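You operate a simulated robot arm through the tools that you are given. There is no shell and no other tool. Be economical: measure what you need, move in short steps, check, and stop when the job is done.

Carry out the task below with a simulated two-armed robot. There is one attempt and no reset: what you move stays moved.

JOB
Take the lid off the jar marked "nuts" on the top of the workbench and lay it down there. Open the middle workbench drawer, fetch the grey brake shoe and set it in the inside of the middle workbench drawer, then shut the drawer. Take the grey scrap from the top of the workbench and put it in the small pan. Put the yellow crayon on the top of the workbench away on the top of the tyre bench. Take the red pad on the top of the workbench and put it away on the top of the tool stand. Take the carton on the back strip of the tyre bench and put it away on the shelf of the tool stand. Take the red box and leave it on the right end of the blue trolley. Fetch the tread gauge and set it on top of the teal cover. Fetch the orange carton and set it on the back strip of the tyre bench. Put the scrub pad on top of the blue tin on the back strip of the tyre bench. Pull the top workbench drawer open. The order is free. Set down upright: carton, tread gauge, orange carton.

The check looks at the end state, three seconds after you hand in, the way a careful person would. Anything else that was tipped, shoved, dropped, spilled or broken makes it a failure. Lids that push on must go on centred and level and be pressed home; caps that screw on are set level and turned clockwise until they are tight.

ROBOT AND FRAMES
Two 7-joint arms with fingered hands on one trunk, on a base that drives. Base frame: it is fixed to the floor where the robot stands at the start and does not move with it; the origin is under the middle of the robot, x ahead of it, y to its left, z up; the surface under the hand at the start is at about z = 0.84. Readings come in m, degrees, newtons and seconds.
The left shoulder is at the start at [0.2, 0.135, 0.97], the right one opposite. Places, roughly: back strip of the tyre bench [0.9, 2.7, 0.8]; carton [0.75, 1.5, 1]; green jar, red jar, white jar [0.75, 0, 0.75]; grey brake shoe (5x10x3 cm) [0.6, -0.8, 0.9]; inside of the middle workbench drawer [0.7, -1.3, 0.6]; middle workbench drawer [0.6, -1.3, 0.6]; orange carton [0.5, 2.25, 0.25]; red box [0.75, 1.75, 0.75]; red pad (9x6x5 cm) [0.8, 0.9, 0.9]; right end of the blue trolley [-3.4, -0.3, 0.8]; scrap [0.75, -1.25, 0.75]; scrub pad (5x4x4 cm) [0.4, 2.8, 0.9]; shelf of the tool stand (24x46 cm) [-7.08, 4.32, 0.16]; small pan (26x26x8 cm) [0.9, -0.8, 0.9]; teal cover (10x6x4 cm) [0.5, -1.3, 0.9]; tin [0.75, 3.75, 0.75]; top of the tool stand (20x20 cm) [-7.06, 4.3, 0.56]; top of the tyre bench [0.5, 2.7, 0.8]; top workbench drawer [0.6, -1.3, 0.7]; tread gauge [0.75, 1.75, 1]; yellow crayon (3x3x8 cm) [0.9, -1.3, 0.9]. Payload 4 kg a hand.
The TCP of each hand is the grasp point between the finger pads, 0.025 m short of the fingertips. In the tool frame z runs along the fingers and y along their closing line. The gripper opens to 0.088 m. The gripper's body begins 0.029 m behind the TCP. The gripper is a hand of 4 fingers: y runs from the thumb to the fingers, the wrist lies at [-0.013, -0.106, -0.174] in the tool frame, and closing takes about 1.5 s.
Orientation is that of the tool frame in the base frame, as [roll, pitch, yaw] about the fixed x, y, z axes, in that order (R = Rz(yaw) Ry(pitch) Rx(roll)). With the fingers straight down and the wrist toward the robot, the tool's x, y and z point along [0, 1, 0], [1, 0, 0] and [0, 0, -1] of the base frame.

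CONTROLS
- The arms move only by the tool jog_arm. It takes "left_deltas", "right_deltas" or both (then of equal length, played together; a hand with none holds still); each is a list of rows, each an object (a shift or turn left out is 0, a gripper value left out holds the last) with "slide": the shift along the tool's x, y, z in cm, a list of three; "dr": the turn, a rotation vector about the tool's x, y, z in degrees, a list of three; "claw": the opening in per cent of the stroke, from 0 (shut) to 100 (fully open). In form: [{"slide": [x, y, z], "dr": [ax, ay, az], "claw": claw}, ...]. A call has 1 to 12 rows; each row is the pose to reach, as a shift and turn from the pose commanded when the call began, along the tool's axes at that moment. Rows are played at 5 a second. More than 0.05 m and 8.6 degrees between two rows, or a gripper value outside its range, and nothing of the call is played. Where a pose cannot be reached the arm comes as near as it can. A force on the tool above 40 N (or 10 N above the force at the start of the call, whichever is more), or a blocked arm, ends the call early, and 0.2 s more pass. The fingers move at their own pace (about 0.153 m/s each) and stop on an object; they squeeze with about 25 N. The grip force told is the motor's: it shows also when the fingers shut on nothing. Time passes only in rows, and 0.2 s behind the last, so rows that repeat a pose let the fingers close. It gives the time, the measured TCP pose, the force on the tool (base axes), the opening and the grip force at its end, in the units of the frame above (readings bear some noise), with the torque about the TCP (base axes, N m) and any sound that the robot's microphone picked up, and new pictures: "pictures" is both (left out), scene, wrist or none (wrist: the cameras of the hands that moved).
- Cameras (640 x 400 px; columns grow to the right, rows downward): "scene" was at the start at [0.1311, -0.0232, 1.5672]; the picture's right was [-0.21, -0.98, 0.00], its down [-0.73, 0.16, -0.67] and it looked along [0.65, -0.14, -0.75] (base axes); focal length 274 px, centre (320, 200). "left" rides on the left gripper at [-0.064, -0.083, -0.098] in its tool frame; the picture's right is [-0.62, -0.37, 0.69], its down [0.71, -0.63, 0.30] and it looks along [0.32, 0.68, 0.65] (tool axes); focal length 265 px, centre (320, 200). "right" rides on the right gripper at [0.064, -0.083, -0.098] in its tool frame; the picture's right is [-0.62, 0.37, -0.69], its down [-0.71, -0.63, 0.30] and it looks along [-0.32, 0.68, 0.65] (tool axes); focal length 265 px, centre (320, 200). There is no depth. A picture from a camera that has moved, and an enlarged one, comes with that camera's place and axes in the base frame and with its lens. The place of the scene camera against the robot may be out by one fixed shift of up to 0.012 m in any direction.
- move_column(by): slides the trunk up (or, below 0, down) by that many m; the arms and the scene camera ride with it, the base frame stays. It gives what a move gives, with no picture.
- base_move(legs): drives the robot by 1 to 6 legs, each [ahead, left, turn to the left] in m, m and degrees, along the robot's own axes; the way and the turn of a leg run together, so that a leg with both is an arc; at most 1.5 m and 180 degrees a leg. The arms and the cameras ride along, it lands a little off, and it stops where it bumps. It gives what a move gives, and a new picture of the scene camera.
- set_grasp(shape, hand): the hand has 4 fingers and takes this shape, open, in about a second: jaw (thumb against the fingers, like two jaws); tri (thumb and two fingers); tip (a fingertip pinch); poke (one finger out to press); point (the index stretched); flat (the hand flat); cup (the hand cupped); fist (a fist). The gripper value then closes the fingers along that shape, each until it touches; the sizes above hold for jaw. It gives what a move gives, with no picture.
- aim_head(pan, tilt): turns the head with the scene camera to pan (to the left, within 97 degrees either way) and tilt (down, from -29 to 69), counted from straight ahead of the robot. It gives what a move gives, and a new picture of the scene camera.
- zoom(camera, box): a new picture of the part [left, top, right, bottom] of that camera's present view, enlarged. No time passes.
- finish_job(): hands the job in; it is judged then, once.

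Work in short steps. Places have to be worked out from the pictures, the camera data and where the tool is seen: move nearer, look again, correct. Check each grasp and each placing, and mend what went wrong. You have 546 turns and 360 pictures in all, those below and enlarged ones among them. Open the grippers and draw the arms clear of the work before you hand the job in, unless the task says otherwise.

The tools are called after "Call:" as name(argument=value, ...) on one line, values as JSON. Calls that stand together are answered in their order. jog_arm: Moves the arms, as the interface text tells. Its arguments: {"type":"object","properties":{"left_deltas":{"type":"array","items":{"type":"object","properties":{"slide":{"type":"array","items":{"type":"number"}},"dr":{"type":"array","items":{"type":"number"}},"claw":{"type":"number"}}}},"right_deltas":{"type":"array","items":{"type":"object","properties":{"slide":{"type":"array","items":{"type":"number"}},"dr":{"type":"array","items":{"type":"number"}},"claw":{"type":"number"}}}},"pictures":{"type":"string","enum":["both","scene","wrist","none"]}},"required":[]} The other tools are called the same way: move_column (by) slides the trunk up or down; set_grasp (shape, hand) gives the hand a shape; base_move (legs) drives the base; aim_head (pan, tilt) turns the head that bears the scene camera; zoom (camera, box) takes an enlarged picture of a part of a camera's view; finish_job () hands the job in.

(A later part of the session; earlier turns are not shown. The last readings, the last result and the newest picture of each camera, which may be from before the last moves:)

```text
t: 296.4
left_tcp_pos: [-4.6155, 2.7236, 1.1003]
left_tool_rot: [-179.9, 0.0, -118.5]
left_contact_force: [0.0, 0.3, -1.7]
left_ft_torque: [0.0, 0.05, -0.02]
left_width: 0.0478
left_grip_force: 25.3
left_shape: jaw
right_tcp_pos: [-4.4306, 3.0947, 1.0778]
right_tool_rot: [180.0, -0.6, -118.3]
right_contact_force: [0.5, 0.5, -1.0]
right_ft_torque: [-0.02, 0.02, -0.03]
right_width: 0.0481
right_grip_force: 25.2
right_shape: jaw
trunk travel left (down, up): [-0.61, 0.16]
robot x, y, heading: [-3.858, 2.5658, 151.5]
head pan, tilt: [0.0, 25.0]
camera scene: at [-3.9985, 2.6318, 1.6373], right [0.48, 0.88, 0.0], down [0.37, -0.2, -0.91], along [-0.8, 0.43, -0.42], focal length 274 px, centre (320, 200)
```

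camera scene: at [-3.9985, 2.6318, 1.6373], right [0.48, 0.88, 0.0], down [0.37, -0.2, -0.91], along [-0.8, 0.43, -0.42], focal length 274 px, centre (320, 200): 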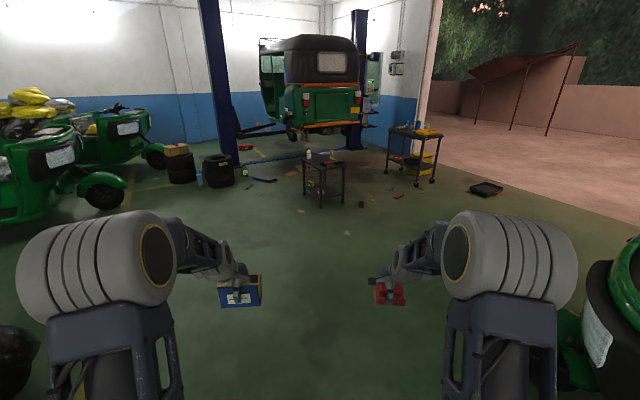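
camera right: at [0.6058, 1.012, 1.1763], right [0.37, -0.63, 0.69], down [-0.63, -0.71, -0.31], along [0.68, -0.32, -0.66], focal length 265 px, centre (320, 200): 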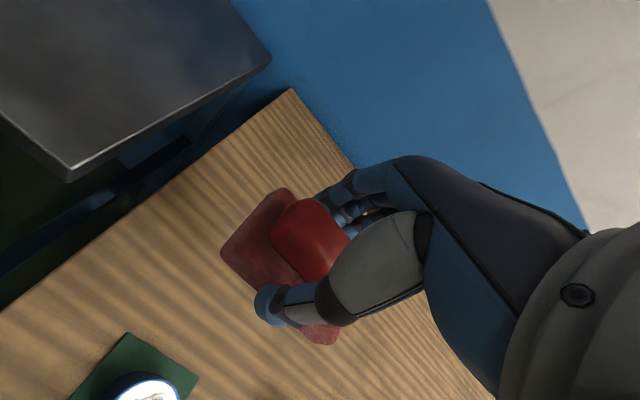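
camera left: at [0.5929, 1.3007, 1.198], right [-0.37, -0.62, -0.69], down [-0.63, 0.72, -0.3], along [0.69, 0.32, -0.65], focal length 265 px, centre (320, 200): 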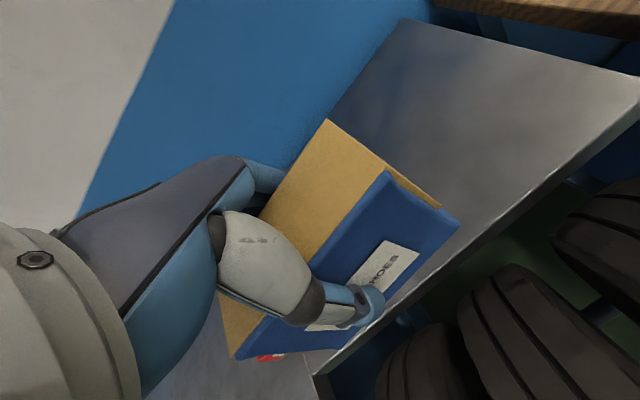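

Call:
zoom(camera="scene", box=[260, 130, 400, 250])

```text
3.33 times, centred on (330, 190) of scene
camera zoom: at [-3.9985, 2.6318, 1.6373], right [0.48, 0.88, 0.0], down [0.37, -0.2, -0.91], along [-0.8, 0.43, -0.42], focal length 913 px, centre (287, 233)
```

zoom: 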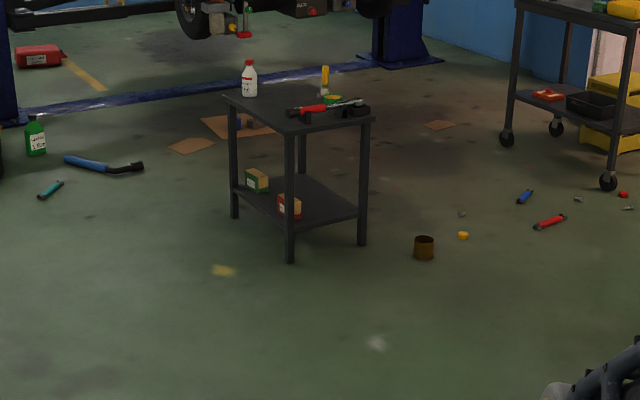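

The stand is axis-aligned (x -7.37…-6.82, y 4.18…4.52), two boxes on its shelf near the south edge. I go to about (-6.7,3.2) and face +y.

Call:
base_move(legs=[[0, 0, 16], [1.45, 0, 0], [1.42, 0, 0], [0, 0, -77]])

Call:
aim_head(pan=10, tilt=40)

```text
t: 314.2
left_tcp_pos: [-6.8316, 3.9255, 1.1001]
left_tool_rot: [-180.0, 0.2, -178.5]
left_contact_force: [1.1, -1.2, -2.6]
left_ft_torque: [0.0, -0.01, -0.01]
left_width: 0.0474
left_grip_force: 25.3
left_shape: jaw
right_tcp_pos: [-6.4168, 3.9533, 1.0785]
right_tool_rot: [179.9, -0.6, -177.9]
right_contact_force: [-0.4, 0.5, -0.2]
right_ft_torque: [-0.03, 0.0, 0.01]
right_width: 0.0477
right_grip_force: 24.6
right_shape: jaw
trunk travel left (down, up): [-0.61, 0.16]
robot x, y, heading: [-6.5886, 3.1889, 91.5]
head pan, tilt: [0.0, 25.0]
camera scene: at [-6.5996, 3.3375, 1.6373], right [1.0, 0.03, 0.0], down [0.01, -0.42, -0.91], along [-0.03, 0.91, -0.42], focal length 274 px, centre (320, 200)
```

scene: 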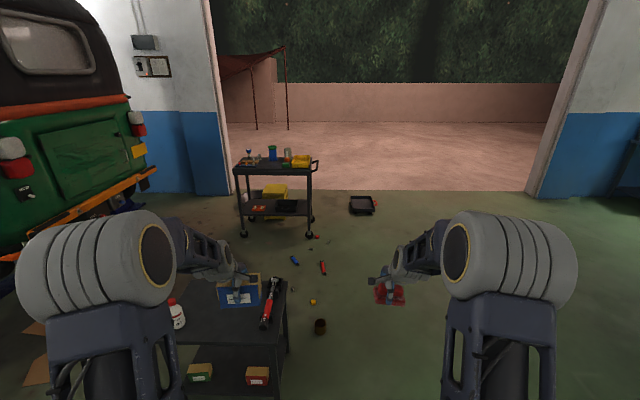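

```text
t: 315.0
left_tcp_pos: [-6.8315, 3.9243, 1.0984]
left_tool_rot: [-179.9, 0.1, -178.5]
left_contact_force: [-0.1, -0.3, -3.1]
left_ft_torque: [-0.01, -0.03, -0.01]
left_width: 0.0476
left_grip_force: 25.2
left_shape: jaw
right_tcp_pos: [-6.4182, 3.9526, 1.0793]
right_tool_rot: [179.9, -0.6, -178.0]
right_contact_force: [0.4, 0.5, -0.4]
right_ft_torque: [-0.01, 0.03, -0.01]
right_width: 0.0473
right_grip_force: 24.9
right_shape: jaw
trunk travel left (down, up): [-0.61, 0.16]
robot x, y, heading: [-6.5904, 3.1895, 91.7]
head pan, tilt: [10.0, 40.0]
camera scene: at [-6.6141, 3.3287, 1.6141], right [0.98, 0.2, 0.0], down [0.13, -0.63, -0.77], along [-0.15, 0.75, -0.64], focal length 274 px, centre (320, 200)
```

scene: 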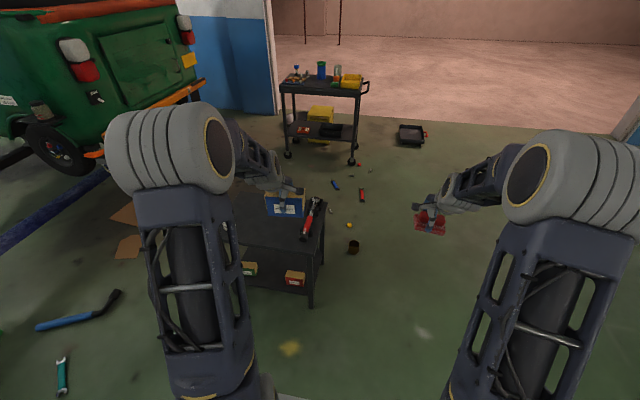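

I shift left 0.64 m so the right hand with the pad faces the stand's top, then look.

Call:
base_move(legs=[[0, 0.63, -1.6]])

Call:
aim_head(pan=-10, tilt=50)

```text
t: 318.5
left_tcp_pos: [-7.4466, 3.922, 1.1009]
left_tool_rot: [-179.9, 0.1, 180.0]
left_contact_force: [-0.6, 0.0, -2.5]
left_ft_torque: [0.03, -0.03, -0.01]
left_width: 0.0477
left_grip_force: 25.2
left_shape: jaw
right_tcp_pos: [-7.0308, 3.9378, 1.0784]
right_tool_rot: [179.9, -0.6, -179.6]
right_contact_force: [-0.2, -0.2, 0.1]
right_ft_torque: [0.03, 0.05, 0.03]
right_width: 0.0477
right_grip_force: 24.9
right_shape: jaw
trunk travel left (down, up): [-0.61, 0.16]
robot x, y, heading: [-7.2192, 3.1839, 90.0]
head pan, tilt: [10.0, 40.0]
camera scene: at [-7.244, 3.3199, 1.614], right [0.98, 0.18, 0.0], down [0.11, -0.63, -0.77], along [-0.13, 0.75, -0.64], focal length 274 px, centre (320, 200)
```

scene: 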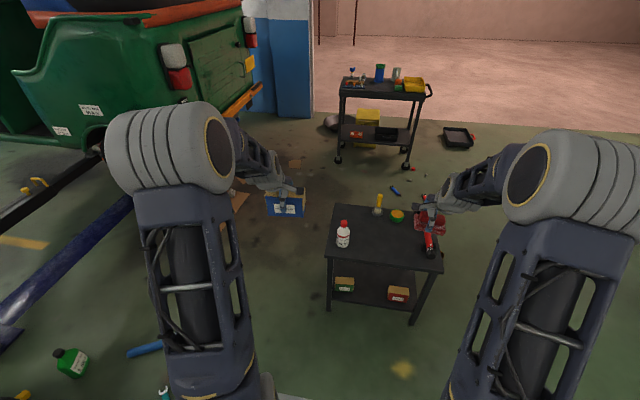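

```text
t: 319.4
left_tcp_pos: [-7.4469, 3.9223, 1.0995]
left_tool_rot: [-179.9, 0.1, 180.0]
left_contact_force: [0.0, 0.0, -3.1]
left_ft_torque: [0.02, 0.02, -0.02]
left_width: 0.0478
left_grip_force: 24.8
left_shape: jaw
right_tcp_pos: [-7.0319, 3.9391, 1.0785]
right_tool_rot: [179.9, -0.7, -179.6]
right_contact_force: [0.4, 0.3, -0.5]
right_ft_torque: [0.02, 0.04, -0.01]
right_width: 0.0475
right_grip_force: 25.3
right_shape: jaw
trunk travel left (down, up): [-0.61, 0.16]
robot x, y, heading: [-7.2261, 3.1837, 90.3]
head pan, tilt: [-10.0, 50.0]
camera scene: at [-7.2159, 3.3121, 1.5999], right [0.99, -0.17, 0.0], down [-0.13, -0.75, -0.64], along [0.11, 0.63, -0.77], focal length 274 px, centre (320, 200)
```

scene: 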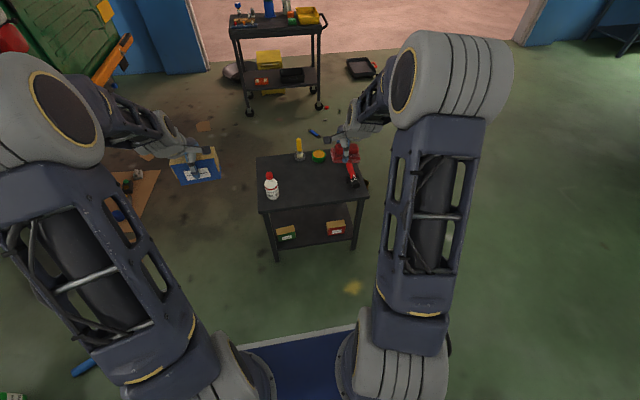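

Call:
zoom(camera="scene", box=[240, 130, 400, 270])

```text
2.86 times, centred on (320, 200) of scene
camera zoom: at [-7.2159, 3.3121, 1.5999], right [0.99, -0.17, 0.0], down [-0.13, -0.75, -0.64], along [0.11, 0.63, -0.77], focal length 782 px, centre (320, 200)
```

zoom: 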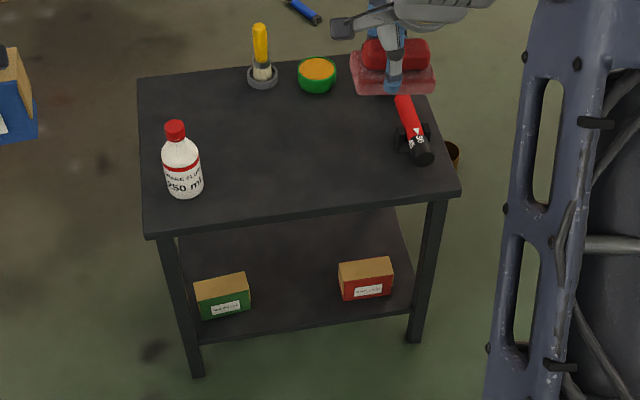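

Free spot on the top at ≈(-7.09,4.28). I move the left hand aside, drive forward 0.3 m, and lower the column 0.4 m with the right hand over the top.

Call:
jog_arm(left_deltas=[{"slide": [3, -3, 0]}, {"slide": [6, -6, 0]}, {"slide": [8, -9, 0]}], pictures="none")

Call:
base_move(legs=[[0.3, 0, 0]])

Call:
jog_arm(right_deltas=[{"slide": [2, 2, 0]}, {"slide": [4, 4, 0]}, {"slide": [5.8, 4.3, 0]}], pictures="wrist")

```text
t: 320.1
left_tcp_pos: [-7.5241, 3.8344, 1.0995]
left_tool_rot: [179.9, 0.1, 180.0]
left_contact_force: [-0.3, -0.3, -3.8]
left_ft_torque: [-0.02, -0.06, 0.01]
left_width: 0.0474
left_grip_force: 24.7
left_shape: jaw
right_tcp_pos: [-7.0315, 3.9386, 1.0786]
right_tool_rot: [179.9, -0.6, -179.6]
right_contact_force: [0.2, -0.5, -0.7]
right_ft_torque: [0.02, 0.0, -0.03]
right_width: 0.0476
right_grip_force: 25.5
right_shape: jaw
trunk travel left (down, up): [-0.61, 0.16]
robot x, y, heading: [-7.2221, 3.1833, 90.1]
head pan, tilt: [-10.0, 50.0]
```

```text
t: 322.2
left_tcp_pos: [-7.5289, 4.1303, 1.0991]
left_tool_rot: [179.9, 0.1, -179.9]
left_contact_force: [-0.1, -0.6, -4.2]
left_ft_torque: [-0.01, -0.01, 0.03]
left_width: 0.0474
left_grip_force: 25.3
left_shape: jaw
right_tcp_pos: [-7.0346, 4.2366, 1.0797]
right_tool_rot: [179.9, -0.6, -179.5]
right_contact_force: [0.5, 0.1, -0.7]
right_ft_torque: [0.01, 0.0, 0.0]
right_width: 0.0474
right_grip_force: 24.9
right_shape: jaw
trunk travel left (down, up): [-0.61, 0.16]
robot x, y, heading: [-7.2259, 3.4785, 90.6]
head pan, tilt: [-10.0, 50.0]
camera scene: at [-7.217, 3.6105, 1.5999], right [0.99, -0.17, 0.0], down [-0.13, -0.76, -0.64], along [0.11, 0.63, -0.77], focal length 274 px, centre (320, 200)
```

scene: 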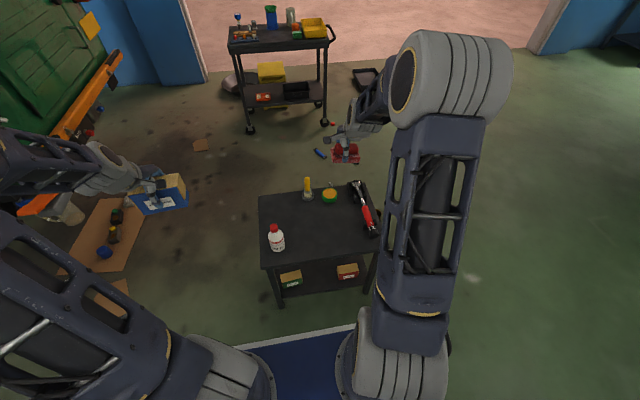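

```text
t: 323.0
left_tcp_pos: [-7.5284, 4.1318, 1.0976]
left_tool_rot: [180.0, 0.2, -179.7]
left_contact_force: [-1.0, -0.2, -2.8]
left_ft_torque: [0.02, 0.0, 0.01]
left_width: 0.0476
left_grip_force: 25.1
left_shape: jaw
right_tcp_pos: [-7.0932, 4.2805, 1.0799]
right_tool_rot: [179.9, -0.6, -179.6]
right_contact_force: [0.8, 0.4, -0.4]
right_ft_torque: [0.03, 0.02, 0.01]
right_width: 0.0477
right_grip_force: 25.2
right_shape: jaw
trunk travel left (down, up): [-0.61, 0.16]
robot x, y, heading: [-7.2232, 3.4783, 90.3]
head pan, tilt: [-10.0, 50.0]
camera right: at [-7.1573, 4.1942, 1.1778], right [0.62, 0.37, 0.69], down [0.72, -0.62, -0.31], along [0.31, 0.69, -0.66], focal length 265 px, centre (320, 200)
```

right: 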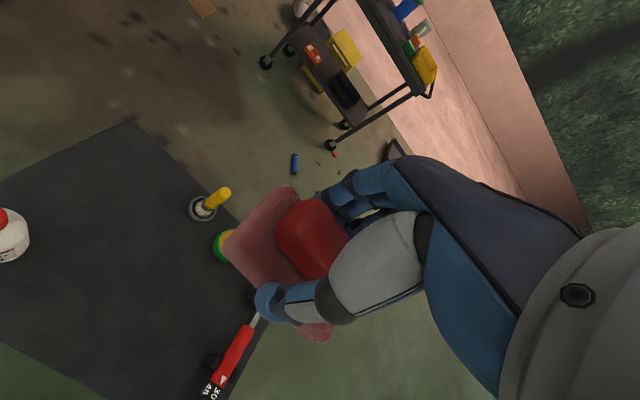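

Lower the column 0.4 m and look again.

Call:
move_column(by=-0.38)

Call:
jog_arm(right_deltas=[{"slide": [0, 0, 0]}], pictures="both")

```text
t: 326.7
left_tcp_pos: [-7.5284, 4.1317, 0.7181]
left_tool_rot: [180.0, 0.1, -179.8]
left_contact_force: [0.0, 0.5, -2.8]
left_ft_torque: [0.02, 0.05, -0.03]
left_width: 0.0474
left_grip_force: 24.6
left_shape: jaw
right_tcp_pos: [-7.0947, 4.28, 0.699]
right_tool_rot: [179.9, -0.7, -179.4]
right_contact_force: [-0.6, 0.0, -0.5]
right_ft_torque: [-0.01, 0.0, -0.04]
right_width: 0.0476
right_grip_force: 25.2
right_shape: jaw
trunk travel left (down, up): [-0.23, 0.54]
robot x, y, heading: [-7.2215, 3.482, 90.3]
head pan, tilt: [-10.0, 50.0]
```

```text
t: 327.1
left_tcp_pos: [-7.528, 4.1311, 0.7187]
left_tool_rot: [-180.0, 0.1, -179.7]
left_contact_force: [0.7, -0.3, -3.3]
left_ft_torque: [0.0, -0.01, 0.02]
left_width: 0.0474
left_grip_force: 25.5
left_shape: jaw
right_tcp_pos: [-7.0941, 4.281, 0.6996]
right_tool_rot: [179.9, -0.6, -179.5]
right_contact_force: [0.4, 0.0, -0.3]
right_ft_torque: [-0.02, 0.02, 0.0]
right_width: 0.0478
right_grip_force: 24.6
right_shape: jaw
trunk travel left (down, up): [-0.23, 0.54]
robot x, y, heading: [-7.224, 3.4794, 90.0]
head pan, tilt: [-10.0, 50.0]
camera scene: at [-7.217, 3.6105, 1.2199], right [0.99, -0.17, 0.0], down [-0.13, -0.76, -0.64], along [0.11, 0.63, -0.77], focal length 274 px, centre (320, 200)
camera right: at [-7.1575, 4.1941, 0.7978], right [0.62, 0.37, 0.69], down [0.72, -0.62, -0.31], along [0.31, 0.69, -0.66], focal length 265 px, centre (320, 200)
```

scene: 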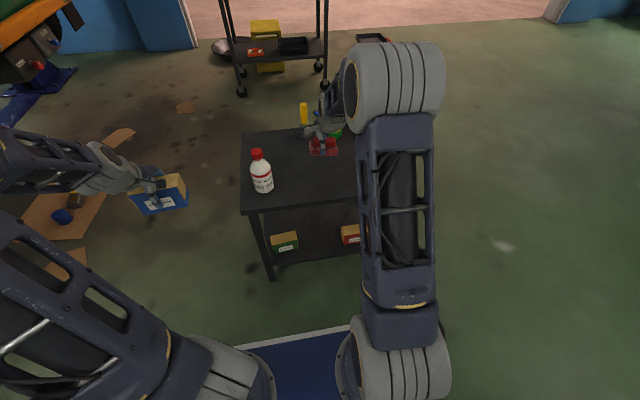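
right: 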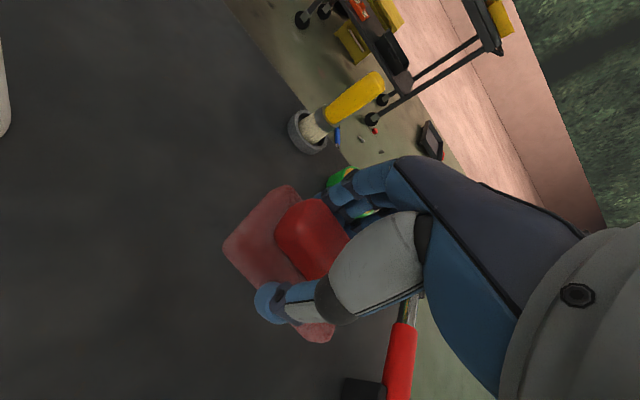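

Clear around. Lower 10 cm in small steps.

Call:
jog_arm(right_deltas=[{"slide": [0, 0, 3]}, {"slide": [0, 0, 6]}, {"slide": [0, 0, 7.5]}, {"slide": [0, 0, 8.5]}, {"slide": [0, 0, 9.2]}, {"slide": [0, 0, 9.8]}, {"slide": [0, 0, 10.4]}, {"slide": [0, 0, 11]}], pictures="wrist")

```text
t: 328.9
left_tcp_pos: [-7.5285, 4.1311, 0.7179]
left_tool_rot: [-179.9, 0.1, -179.8]
left_contact_force: [-0.5, 0.7, -3.2]
left_ft_torque: [0.0, 0.01, -0.01]
left_width: 0.0474
left_grip_force: 25.2
left_shape: jaw
right_tcp_pos: [-7.0968, 4.2841, 0.5987]
right_tool_rot: [178.7, -0.7, -179.4]
right_contact_force: [-1.4, -6.0, 17.3]
right_ft_torque: [0.13, -0.4, -0.02]
right_width: 0.0463
right_grip_force: 24.8
right_shape: jaw
trunk travel left (down, up): [-0.23, 0.54]
robot x, y, heading: [-7.2233, 3.4788, 90.1]
head pan, tilt: [-10.0, 50.0]
stopped in row 8 (right hand): the force on the tool passed its limit at 42 N (the readings are from after the stop); the commanded pose is now the measured one
camera right: at [-7.1596, 4.1973, 0.695], right [0.62, 0.36, 0.69], down [0.72, -0.61, -0.33], along [0.31, 0.7, -0.64], focal length 265 px, centre (320, 200)
```

right: 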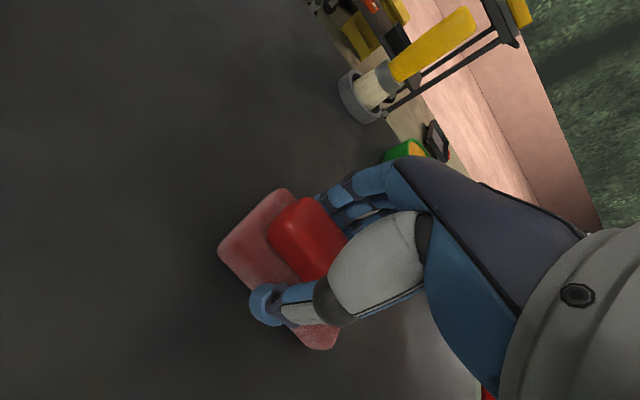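

Contact at z≈0.60 as predicted. Ease up, release, rise.

Call:
jog_arm(right_deltas=[{"slide": [0, 0, -0.3]}, {"slide": [0, 0, -0.3], "claw": 60}, {"slide": [0, 0, -0.3], "claw": 80}, {"slide": [0, 0, -0.3], "claw": 90}, {"slide": [0, 0, -0.3], "claw": 90}, {"slide": [0, 0, -4], "claw": 90}, {"slide": [0, 0, -8], "claw": 90}, {"slide": [0, 0, -12], "claw": 100}, {"slide": [0, 0, -16], "claw": 100}], pictures="wrist")

```text
t: 330.9
left_tcp_pos: [-7.5278, 4.1307, 0.7174]
left_tool_rot: [-179.9, 0.0, -179.7]
left_contact_force: [-0.2, -0.4, -2.2]
left_ft_torque: [0.03, 0.0, 0.03]
left_width: 0.0475
left_grip_force: 25.3
left_shape: jaw
right_tcp_pos: [-7.0947, 4.2797, 0.7569]
right_tool_rot: [179.0, -0.6, -179.3]
right_contact_force: [0.8, -0.1, 0.8]
right_ft_torque: [0.01, 0.03, 0.04]
right_width: 0.0875
right_grip_force: 0.0
right_shape: jaw
trunk travel left (down, up): [-0.23, 0.54]
robot x, y, heading: [-7.2212, 3.4806, 90.0]
head pan, tilt: [-10.0, 50.0]
camera right: at [-7.1576, 4.1926, 0.8533], right [0.62, 0.36, 0.69], down [0.72, -0.62, -0.32], along [0.31, 0.7, -0.65], focal length 265 px, centre (320, 200)
```

right: 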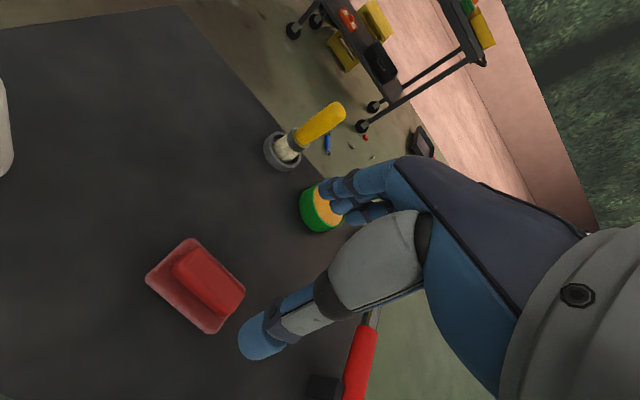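

Pad placed. Now the carton: retract the right hand upward/back, back the base out, shift right so the left hand faces the shelf gap (x≈-7.11) between the two boxes.

Call:
jog_arm(right_deltas=[{"slide": [0, -3, -4]}, {"slide": [-1, -6, -8]}, {"slide": [-3, -9, -11]}, {"slide": [-5, -12, -14]}, {"slide": [-7, -14, -17]}], pictures="none")

Call:
base_move(legs=[[-0.38, 0, 0], [0, -0.32, 0]])

Call:
move_column(by=-0.22)

Call:
aim_head(pan=12, tilt=38)

```text
refused: row 2 steps farther than a row can; nothing moved
```

```text
t: 335.1
left_tcp_pos: [-7.2033, 3.7525, 0.7175]
left_tool_rot: [180.0, 0.1, 180.0]
left_contact_force: [-0.2, 0.6, -3.2]
left_ft_torque: [0.04, 0.0, -0.01]
left_width: 0.0472
left_grip_force: 24.6
left_shape: jaw
right_tcp_pos: [-6.7701, 3.8986, 0.7566]
right_tool_rot: [179.1, -0.6, -179.6]
right_contact_force: [-0.3, -0.3, 0.0]
right_ft_torque: [-0.01, 0.04, 0.0]
right_width: 0.0875
right_grip_force: 0.1
right_shape: jaw
trunk travel left (down, up): [-0.23, 0.54]
robot x, y, heading: [-6.9006, 3.1013, 90.0]
head pan, tilt: [-10.0, 50.0]
camera scene: at [-6.8946, 3.2298, 1.2198], right [0.98, -0.17, 0.0], down [-0.13, -0.75, -0.64], along [0.11, 0.63, -0.77], focal length 274 px, centre (320, 200)
```

scene: 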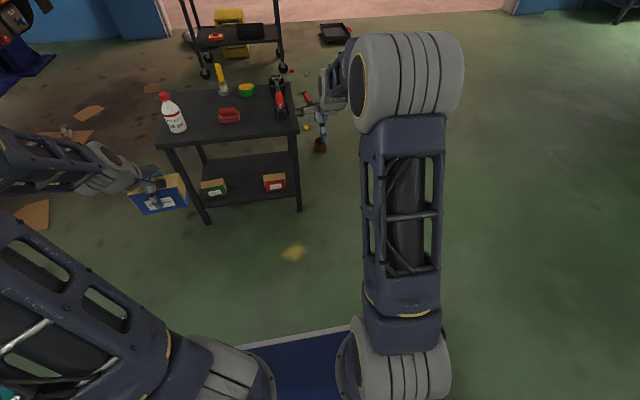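

```text
t: 337.4
left_tcp_pos: [-7.2046, 3.7521, 0.499]
left_tool_rot: [-180.0, 0.1, -180.0]
left_contact_force: [1.1, 0.4, -2.3]
left_ft_torque: [-0.04, 0.0, 0.01]
left_width: 0.0475
left_grip_force: 25.1
left_shape: jaw
right_tcp_pos: [-6.7695, 3.8987, 0.5354]
right_tool_rot: [179.1, -0.5, -179.5]
right_contact_force: [0.4, -0.1, 0.2]
right_ft_torque: [-0.03, 0.01, 0.0]
right_width: 0.0877
right_grip_force: 0.1
right_shape: jaw
trunk travel left (down, up): [-0.01, 0.76]
robot x, y, heading: [-6.9017, 3.0981, 90.1]
head pan, tilt: [-10.0, 50.0]
```

```text
t: 338.3
left_tcp_pos: [-7.2032, 3.752, 0.4973]
left_tool_rot: [-179.9, 0.1, -179.9]
left_contact_force: [0.6, 0.0, -2.7]
left_ft_torque: [0.03, 0.0, 0.01]
left_width: 0.0474
left_grip_force: 25.4
left_shape: jaw
right_tcp_pos: [-6.7694, 3.8987, 0.5364]
right_tool_rot: [179.1, -0.6, -179.6]
right_contact_force: [-0.4, -0.5, 1.3]
right_ft_torque: [0.03, -0.03, 0.01]
right_width: 0.0875
right_grip_force: 0.0
right_shape: jaw
trunk travel left (down, up): [-0.01, 0.76]
robot x, y, heading: [-6.9011, 3.1037, 90.0]
head pan, tilt: [12.0, 38.0]
camera scene: at [-6.9258, 3.2384, 1.017], right [0.98, 0.21, 0.0], down [0.13, -0.6, -0.79], along [-0.16, 0.77, -0.62], focal length 274 px, centre (320, 200)
```

scene: 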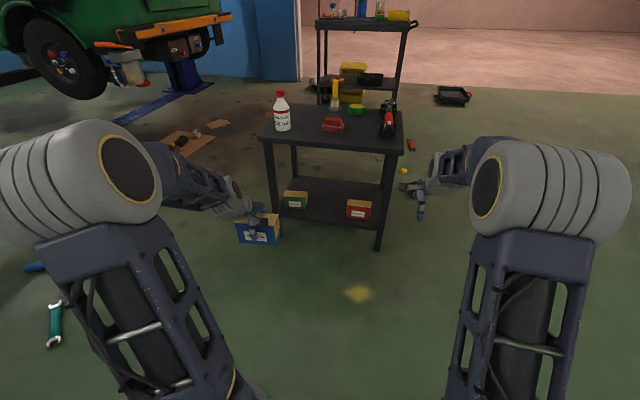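

Nothing touched. I move the right hand right/back with legal steps and zoom on the shelf.

Call:
jog_arm(right_deltas=[{"slide": [-3, -2, -2]}, {"slide": [-6, -4, -4]}, {"slide": [-9, -6, -6]}, {"slide": [-12, -8, -8]}, {"slide": [-15, -9, -10]}], pictures="none")

Call:
zoom(camera="scene", box=[230, 90, 420, 260])

```text
t: 339.5
left_tcp_pos: [-7.2051, 3.7513, 0.4974]
left_tool_rot: [-180.0, 0.1, 180.0]
left_contact_force: [-0.6, 0.2, -3.9]
left_ft_torque: [0.0, 0.03, -0.03]
left_width: 0.0475
left_grip_force: 24.8
left_shape: jaw
right_tcp_pos: [-6.619, 3.8063, 0.6318]
right_tool_rot: [179.1, -0.6, -179.5]
right_contact_force: [0.1, -0.8, 0.5]
right_ft_torque: [0.0, 0.03, 0.04]
right_width: 0.0876
right_grip_force: 0.0
right_shape: jaw
trunk travel left (down, up): [-0.01, 0.76]
robot x, y, heading: [-6.9, 3.0977, 90.0]
head pan, tilt: [12.0, 38.0]
```

```text
2.35 times, centred on (325, 175) of scene
camera zoom: at [-6.926, 3.2384, 1.017], right [0.98, 0.21, 0.0], down [0.13, -0.6, -0.79], along [-0.16, 0.77, -0.62], focal length 644 px, centre (308, 259)
```

zoom: 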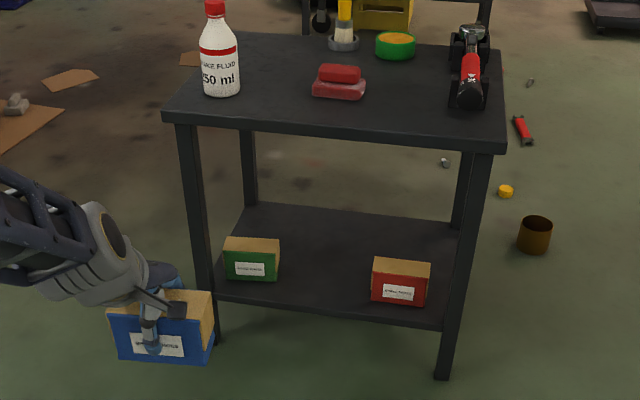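

Gap between boxes ≈0.197 m (x -7.19…-6.99), shelf edge y≈4.135. I extend the left hand to x≈-7.092, lower to z≈0.28, still in front of the stand.

Call:
jog_arm(left_deltas=[{"slide": [-2, 3, 2.5]}, {"slide": [-4, 6, 5]}, {"slide": [-6, 9, 7.5]}, {"slide": [-8, 12, 10]}, {"slide": [-10, 15, 12.5]}, {"slide": [-11.3, 18, 15.5]}, {"slide": [-11.3, 20, 19]}, {"slide": [-11.3, 20, 21.7]}], pictures="both")

```text
t: 341.3
left_tcp_pos: [-7.0893, 3.9538, 0.283]
left_tool_rot: [-180.0, 0.2, -179.9]
left_contact_force: [-0.5, 0.3, -3.3]
left_ft_torque: [0.01, -0.03, -0.01]
left_width: 0.0473
left_grip_force: 25.2
left_shape: jaw
right_tcp_pos: [-6.6183, 3.8065, 0.6318]
right_tool_rot: [179.0, -0.6, -179.5]
right_contact_force: [0.0, -0.1, -0.3]
right_ft_torque: [0.0, 0.03, 0.01]
right_width: 0.0874
right_grip_force: 0.1
right_shape: jaw
trunk travel left (down, up): [-0.01, 0.76]
robot x, y, heading: [-6.8978, 3.1012, 89.9]
head pan, tilt: [12.0, 38.0]
camera scene: at [-6.9258, 3.2384, 1.0171], right [0.98, 0.21, 0.0], down [0.13, -0.6, -0.79], along [-0.16, 0.77, -0.62], focal length 274 px, centre (320, 200)
camera left: at [-7.0261, 3.8702, 0.3803], right [0.62, -0.37, -0.69], down [-0.71, -0.63, -0.3], along [-0.32, 0.68, -0.65], focal length 265 px, centre (320, 200)
```

scene: 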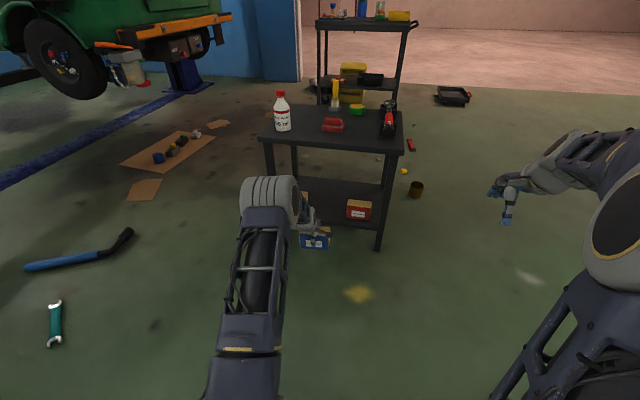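
left: 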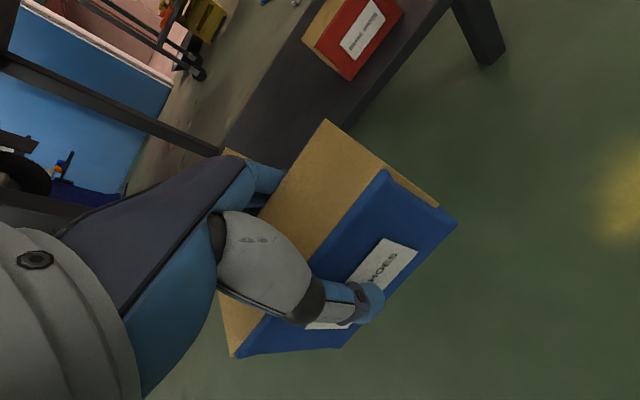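

The elbow sits high just behind; to keep it clear of the stand's top I extend the arm 8 cm further (less base travel) and look again.

Call:
jog_arm(left_deltas=[{"slide": [0, 3, 0]}, {"slide": [0, 6, 0]}, {"slide": [0, 8.5, 0]}], pictures="scene")

Call:
zoom(camera="scene", box=[220, 80, 420, 280])

```text
t: 342.1
left_tcp_pos: [-7.0893, 4.0364, 0.2824]
left_tool_rot: [180.0, 0.1, 180.0]
left_contact_force: [-0.5, -0.7, -2.6]
left_ft_torque: [0.03, 0.01, 0.01]
left_width: 0.0472
left_grip_force: 25.2
left_shape: jaw
right_tcp_pos: [-6.6178, 3.8067, 0.6316]
right_tool_rot: [179.2, -0.6, -179.6]
right_contact_force: [0.0, -0.2, -0.3]
right_ft_torque: [0.0, -0.03, 0.04]
right_width: 0.0877
right_grip_force: 0.0
right_shape: jaw
trunk travel left (down, up): [-0.01, 0.76]
robot x, y, heading: [-6.8983, 3.1005, 90.0]
head pan, tilt: [12.0, 38.0]
camera scene: at [-6.9259, 3.2384, 1.017], right [0.98, 0.21, 0.0], down [0.13, -0.6, -0.79], along [-0.16, 0.77, -0.62], focal length 274 px, centre (320, 200)
```

scene: 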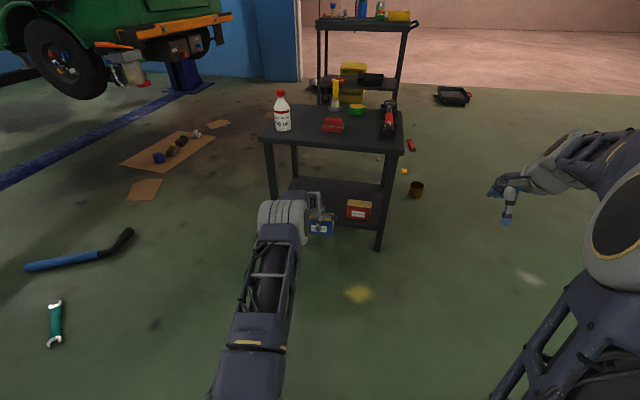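

```text
2.00 times, centred on (320, 180) of scene
camera zoom: at [-6.9259, 3.2384, 1.017], right [0.98, 0.21, 0.0], down [0.13, -0.6, -0.79], along [-0.16, 0.77, -0.62], focal length 548 px, centre (320, 240)
```

zoom: 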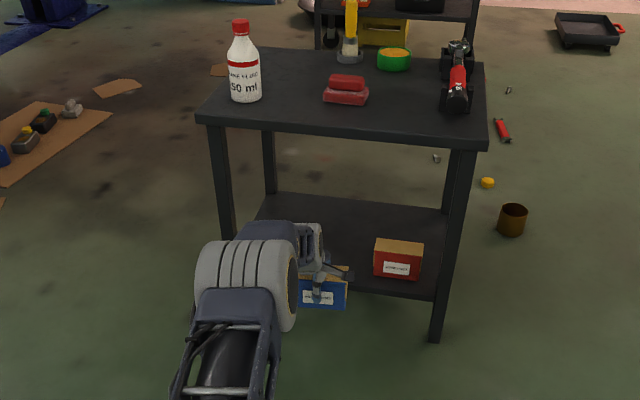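

Much better: elbow now low. I lower 3.3 cm and drive forward 0.15 m to bring the carton over the shelf.

Call:
jog_arm(left_deltas=[{"slide": [0, 0, 1.6]}, {"slide": [0, 0, 3.2]}], pictures="none")

Call:
base_move(legs=[[0.08, 0, 0]])

Call:
zoom(camera="scene", box=[220, 80, 420, 280])

Call:
jog_arm(left_deltas=[{"slide": [0, 0, 0]}], pictures="wrist")

```text
t: 342.7
left_tcp_pos: [-7.0906, 4.037, 0.2498]
left_tool_rot: [179.9, 0.1, -180.0]
left_contact_force: [-0.5, -0.2, -3.0]
left_ft_torque: [-0.02, 0.0, -0.02]
left_width: 0.0477
left_grip_force: 25.1
left_shape: jaw
right_tcp_pos: [-6.6194, 3.8059, 0.631]
right_tool_rot: [179.2, -0.5, -179.7]
right_contact_force: [-1.0, -1.0, 0.6]
right_ft_torque: [0.0, 0.03, 0.01]
right_width: 0.0876
right_grip_force: 0.2
right_shape: jaw
trunk travel left (down, up): [-0.01, 0.76]
robot x, y, heading: [-6.9002, 3.0997, 90.3]
head pan, tilt: [12.0, 38.0]
```

```text
t: 343.8
left_tcp_pos: [-7.0892, 4.1194, 0.2489]
left_tool_rot: [180.0, 0.0, 179.9]
left_contact_force: [0.0, -0.5, -3.4]
left_ft_torque: [0.04, -0.01, -0.01]
left_width: 0.0472
left_grip_force: 25.1
left_shape: jaw
right_tcp_pos: [-6.6176, 3.8882, 0.6319]
right_tool_rot: [179.2, -0.6, -179.7]
right_contact_force: [-0.2, -0.5, -0.1]
right_ft_torque: [0.0, 0.0, -0.05]
right_width: 0.0874
right_grip_force: 0.1
right_shape: jaw
trunk travel left (down, up): [-0.01, 0.76]
robot x, y, heading: [-6.9011, 3.1837, 90.1]
head pan, tilt: [12.0, 38.0]
camera scene: at [-6.9256, 3.3205, 1.017], right [0.98, 0.21, 0.0], down [0.13, -0.6, -0.79], along [-0.16, 0.77, -0.62], focal length 274 px, centre (320, 200)
```

scene: 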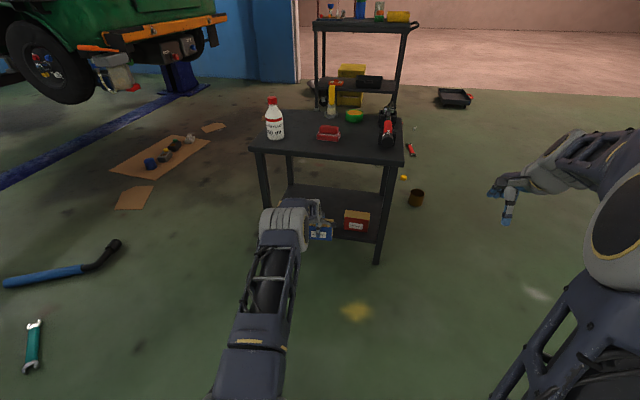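

```text
2.00 times, centred on (320, 180) of scene
camera zoom: at [-6.9256, 3.3205, 1.017], right [0.98, 0.21, 0.0], down [0.13, -0.6, -0.79], along [-0.16, 0.77, -0.62], focal length 548 px, centre (320, 240)
```

zoom: 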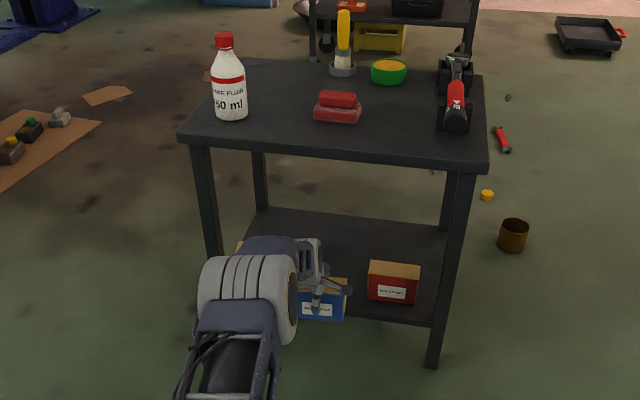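

```text
t: 344.1
left_tcp_pos: [-7.0886, 4.118, 0.2493]
left_tool_rot: [-179.9, 0.1, 179.9]
left_contact_force: [0.6, 0.4, -3.9]
left_ft_torque: [0.03, 0.0, -0.01]
left_width: 0.0472
left_grip_force: 24.8
left_shape: jaw
right_tcp_pos: [-6.6168, 3.8888, 0.6316]
right_tool_rot: [179.1, -0.7, -179.8]
right_contact_force: [-0.2, 0.3, 0.2]
right_ft_torque: [0.0, -0.04, -0.01]
right_width: 0.0873
right_grip_force: 0.0
right_shape: jaw
trunk travel left (down, up): [-0.01, 0.76]
robot x, y, heading: [-6.9024, 3.1834, 89.8]
head pan, tilt: [12.0, 38.0]
camera left: at [-7.0249, 4.034, 0.3475], right [0.62, -0.37, -0.69], down [-0.72, -0.63, -0.3], along [-0.32, 0.68, -0.66], focal length 265 px, centre (320, 200)
```

left: 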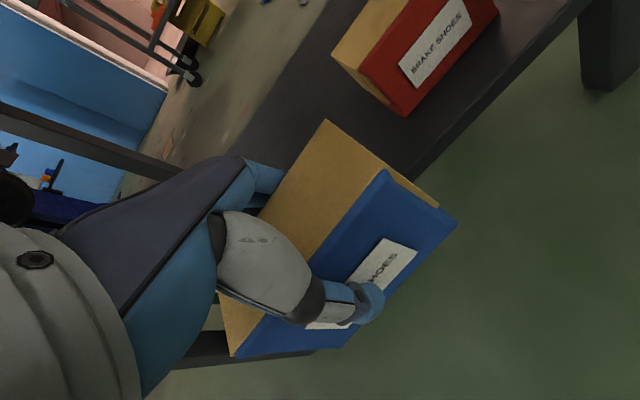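

Margins to both boxes are ~3–4 cm; shelf edge ≈4.16. Drive forward 0.087 and check.

Call:
base_move(legs=[[0.088, 0.004, 0]])

Call:
jog_arm(left_deltas=[{"slide": [0, 0, 0]}], pictures="wrist")

Call:
zoom(camera="scene", box=[220, 80, 420, 280])

```text
t: 345.2
left_tcp_pos: [-7.0922, 4.2063, 0.2502]
left_tool_rot: [-179.8, 0.1, 180.0]
left_contact_force: [0.2, -1.1, -3.0]
left_ft_torque: [-0.02, 0.0, 0.02]
left_width: 0.0473
left_grip_force: 25.2
left_shape: jaw
right_tcp_pos: [-6.6209, 3.976, 0.6319]
right_tool_rot: [179.1, -0.6, -179.7]
right_contact_force: [0.0, -0.8, 0.4]
right_ft_torque: [-0.01, 0.02, 0.02]
right_width: 0.0877
right_grip_force: 0.2
right_shape: jaw
trunk travel left (down, up): [-0.01, 0.76]
robot x, y, heading: [-6.9089, 3.2671, 90.1]
head pan, tilt: [12.0, 38.0]
camera scene: at [-6.9294, 3.4082, 1.017], right [0.98, 0.21, 0.0], down [0.13, -0.6, -0.79], along [-0.16, 0.77, -0.62], focal length 274 px, centre (320, 200)
```

scene: 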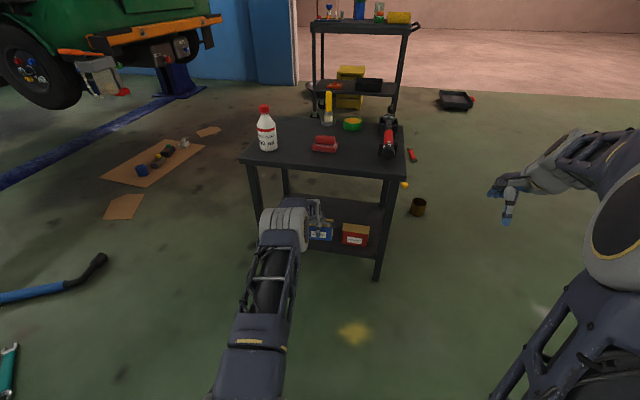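

```text
t: 345.6
left_tcp_pos: [-7.0928, 4.2058, 0.2492]
left_tool_rot: [-179.9, 0.1, 179.9]
left_contact_force: [0.2, -0.5, -3.4]
left_ft_torque: [-0.04, 0.01, -0.01]
left_width: 0.0476
left_grip_force: 24.9
left_shape: jaw
right_tcp_pos: [-6.6212, 3.9756, 0.6324]
right_tool_rot: [179.1, -0.7, -179.7]
right_contact_force: [0.2, -0.2, -0.1]
right_ft_torque: [0.01, 0.02, 0.0]
right_width: 0.0878
right_grip_force: 0.0
right_shape: jaw
trunk travel left (down, up): [-0.01, 0.76]
robot x, y, heading: [-6.9095, 3.2724, 89.8]
head pan, tilt: [12.0, 38.0]
camera left: at [-7.0285, 4.1218, 0.3475], right [0.62, -0.37, -0.69], down [-0.72, -0.63, -0.3], along [-0.32, 0.68, -0.66], focal length 265 px, centre (320, 200)
```

left: 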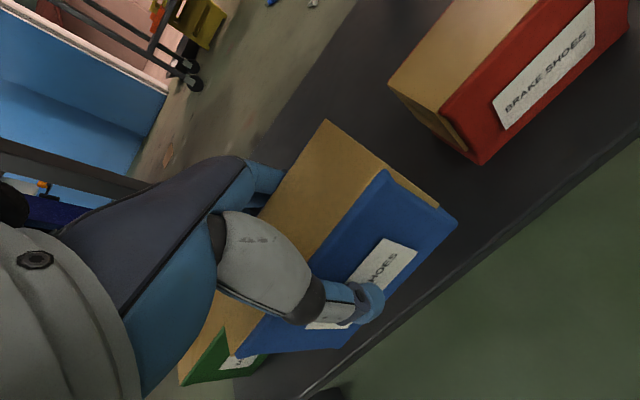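

```text
2.00 times, centred on (320, 180) of scene
camera zoom: at [-6.9294, 3.4082, 1.017], right [0.98, 0.21, 0.0], down [0.13, -0.6, -0.79], along [-0.16, 0.77, -0.62], focal length 548 px, centre (320, 240)
```

zoom: 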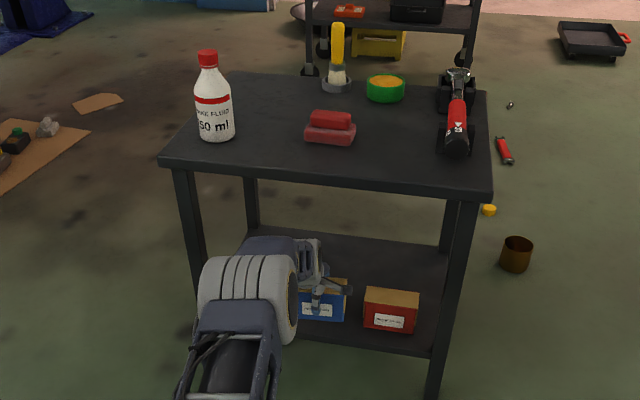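

Carton front face at y≈4.175, ends -7.15…-7.035; it fits. Lower to contact with the shelf.

Call:
jog_arm(left_deltas=[{"slide": [0, 0, 0.6]}, {"slide": [0, 0, 1.2]}, {"slide": [0, 0, 1.8]}, {"slide": [0, 0, 2.4]}, {"slide": [0, 0, 3.0]}, {"slide": [0, 0, 3.6]}, {"slide": [0, 0, 4.2]}], pictures="wrist")

```text
t: 347.2
left_tcp_pos: [-7.0919, 4.2062, 0.2069]
left_tool_rot: [-179.9, 0.1, 179.8]
left_contact_force: [-0.4, 0.2, -3.4]
left_ft_torque: [0.03, -0.01, 0.02]
left_width: 0.0472
left_grip_force: 24.9
left_shape: jaw
right_tcp_pos: [-6.621, 3.9759, 0.632]
right_tool_rot: [179.0, -0.6, -179.7]
right_contact_force: [0.5, -0.9, -0.4]
right_ft_torque: [0.01, 0.02, 0.0]
right_width: 0.0876
right_grip_force: 0.2
right_shape: jaw
trunk travel left (down, up): [-0.01, 0.76]
robot x, y, heading: [-6.9072, 3.2664, 89.9]
head pan, tilt: [12.0, 38.0]
camera left: at [-7.0282, 4.1226, 0.3054], right [0.62, -0.37, -0.69], down [-0.72, -0.63, -0.3], along [-0.32, 0.68, -0.66], focal length 265 px, centre (320, 200)
```

left: 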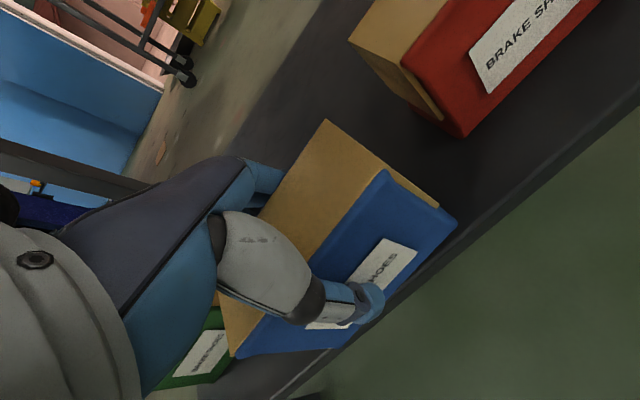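

No contact yet. Zoom the left camera to judge the shelf edge relative to the carton's front face.

Call:
zoom(camera="left", box=[220, 180, 540, 400])

```text
1.82 times, centred on (380, 290) of left
camera zoom: at [-7.0282, 4.1226, 0.3054], right [0.62, -0.37, -0.69], down [-0.72, -0.63, -0.3], along [-0.32, 0.68, -0.66], focal length 483 px, centre (211, 36)
```

zoom: 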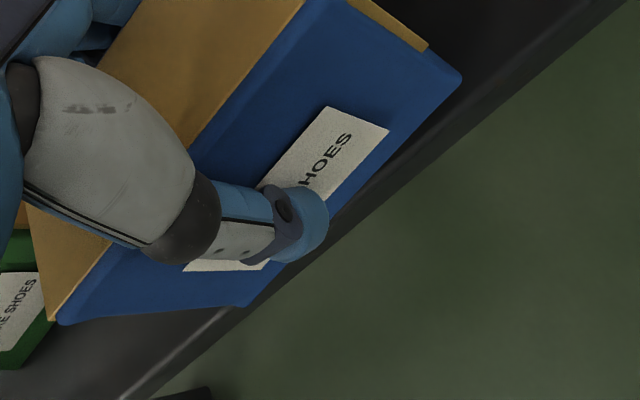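

The shelf edge is at y≈4.18, so the carton must go ~4 cm further in. Raise 1 cm and drive forward 0.042.

Call:
jog_arm(left_deltas=[{"slide": [0, 0, -1]}], pictures="none")

Call:
base_move(legs=[[0.042, 0, 0]])

Call:
jog_arm(left_deltas=[{"slide": [0, 0, 1]}, {"slide": [0, 0, 1.5]}], pictures="wrist")

Call:
zoom(camera="left", box=[140, 180, 540, 400])

```text
t: 347.6
left_tcp_pos: [-7.0934, 4.2049, 0.2176]
left_tool_rot: [-180.0, 0.1, 179.9]
left_contact_force: [0.2, 0.5, -2.4]
left_ft_torque: [0.0, -0.01, 0.04]
left_width: 0.0474
left_grip_force: 25.0
left_shape: jaw
right_tcp_pos: [-6.6205, 3.9752, 0.6327]
right_tool_rot: [179.1, -0.6, -179.6]
right_contact_force: [-0.9, -0.1, 0.0]
right_ft_torque: [-0.02, 0.02, 0.0]
right_width: 0.0874
right_grip_force: 0.0
right_shape: jaw
trunk travel left (down, up): [-0.01, 0.76]
robot x, y, heading: [-6.9087, 3.2715, 89.8]
head pan, tilt: [12.0, 38.0]
```

```text
t: 348.5
left_tcp_pos: [-7.0918, 4.2482, 0.2172]
left_tool_rot: [-179.8, 0.1, 179.9]
left_contact_force: [0.0, 0.1, -2.7]
left_ft_torque: [0.03, 0.01, -0.01]
left_width: 0.0472
left_grip_force: 25.1
left_shape: jaw
right_tcp_pos: [-6.6207, 4.0163, 0.6325]
right_tool_rot: [179.1, -0.6, -179.8]
right_contact_force: [-0.3, -0.2, -0.4]
right_ft_torque: [-0.02, -0.01, 0.04]
right_width: 0.0877
right_grip_force: 0.1
right_shape: jaw
trunk travel left (down, up): [-0.01, 0.76]
robot x, y, heading: [-6.9092, 3.3119, 89.8]
head pan, tilt: [12.0, 38.0]
camera scene: at [-6.9293, 3.4499, 1.017], right [0.98, 0.21, 0.0], down [0.13, -0.6, -0.79], along [-0.16, 0.77, -0.62], focal length 274 px, centre (320, 200)
```

scene: 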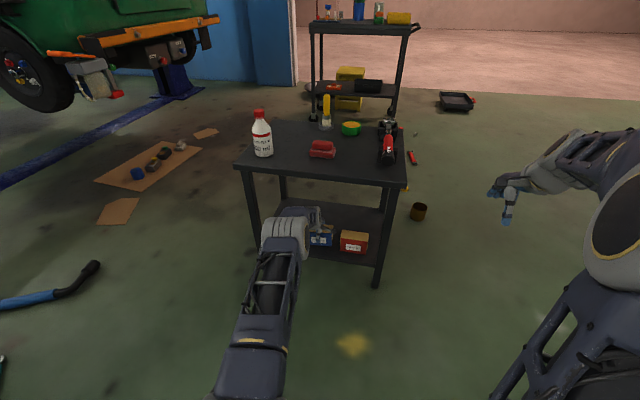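

```text
t: 349.1
left_tcp_pos: [-7.093, 4.2482, 0.2028]
left_tool_rot: [-179.9, 0.1, 179.8]
left_contact_force: [0.0, -0.7, -4.4]
left_ft_torque: [0.04, 0.01, 0.0]
left_width: 0.0471
left_grip_force: 25.2
left_shape: jaw
right_tcp_pos: [-6.6193, 4.0167, 0.6325]
right_tool_rot: [179.2, -0.7, -179.8]
right_contact_force: [0.2, 0.5, 0.2]
right_ft_torque: [0.01, 0.01, 0.03]
right_width: 0.0874
right_grip_force: 0.0
right_shape: jaw
trunk travel left (down, up): [-0.01, 0.76]
robot x, y, heading: [-6.9084, 3.3143, 90.0]
head pan, tilt: [12.0, 38.0]
camera left: at [-7.0282, 4.1632, 0.3006], right [0.62, -0.37, -0.69], down [-0.72, -0.63, -0.3], along [-0.32, 0.68, -0.66], focal length 265 px, centre (320, 200)
```

left: 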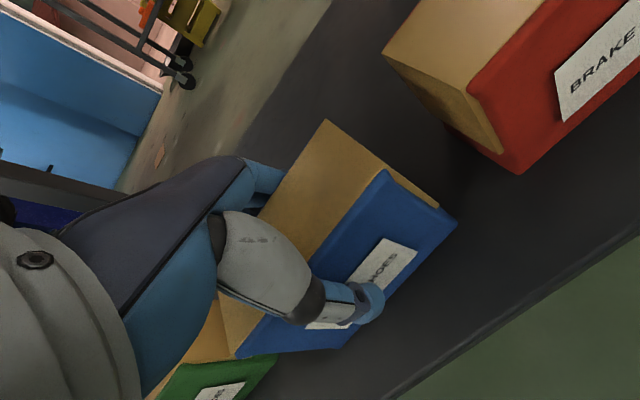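

```text
1.60 times, centred on (340, 290) of left
camera zoom: at [-7.0282, 4.1632, 0.3006], right [0.62, -0.37, -0.69], down [-0.72, -0.63, -0.3], along [-0.32, 0.68, -0.66], focal length 425 px, centre (288, 56)
```

zoom: 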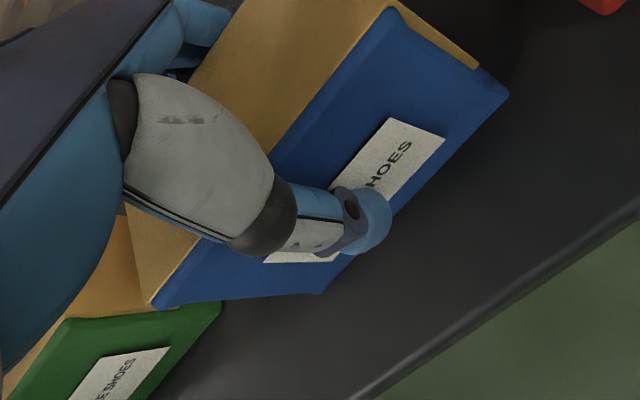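

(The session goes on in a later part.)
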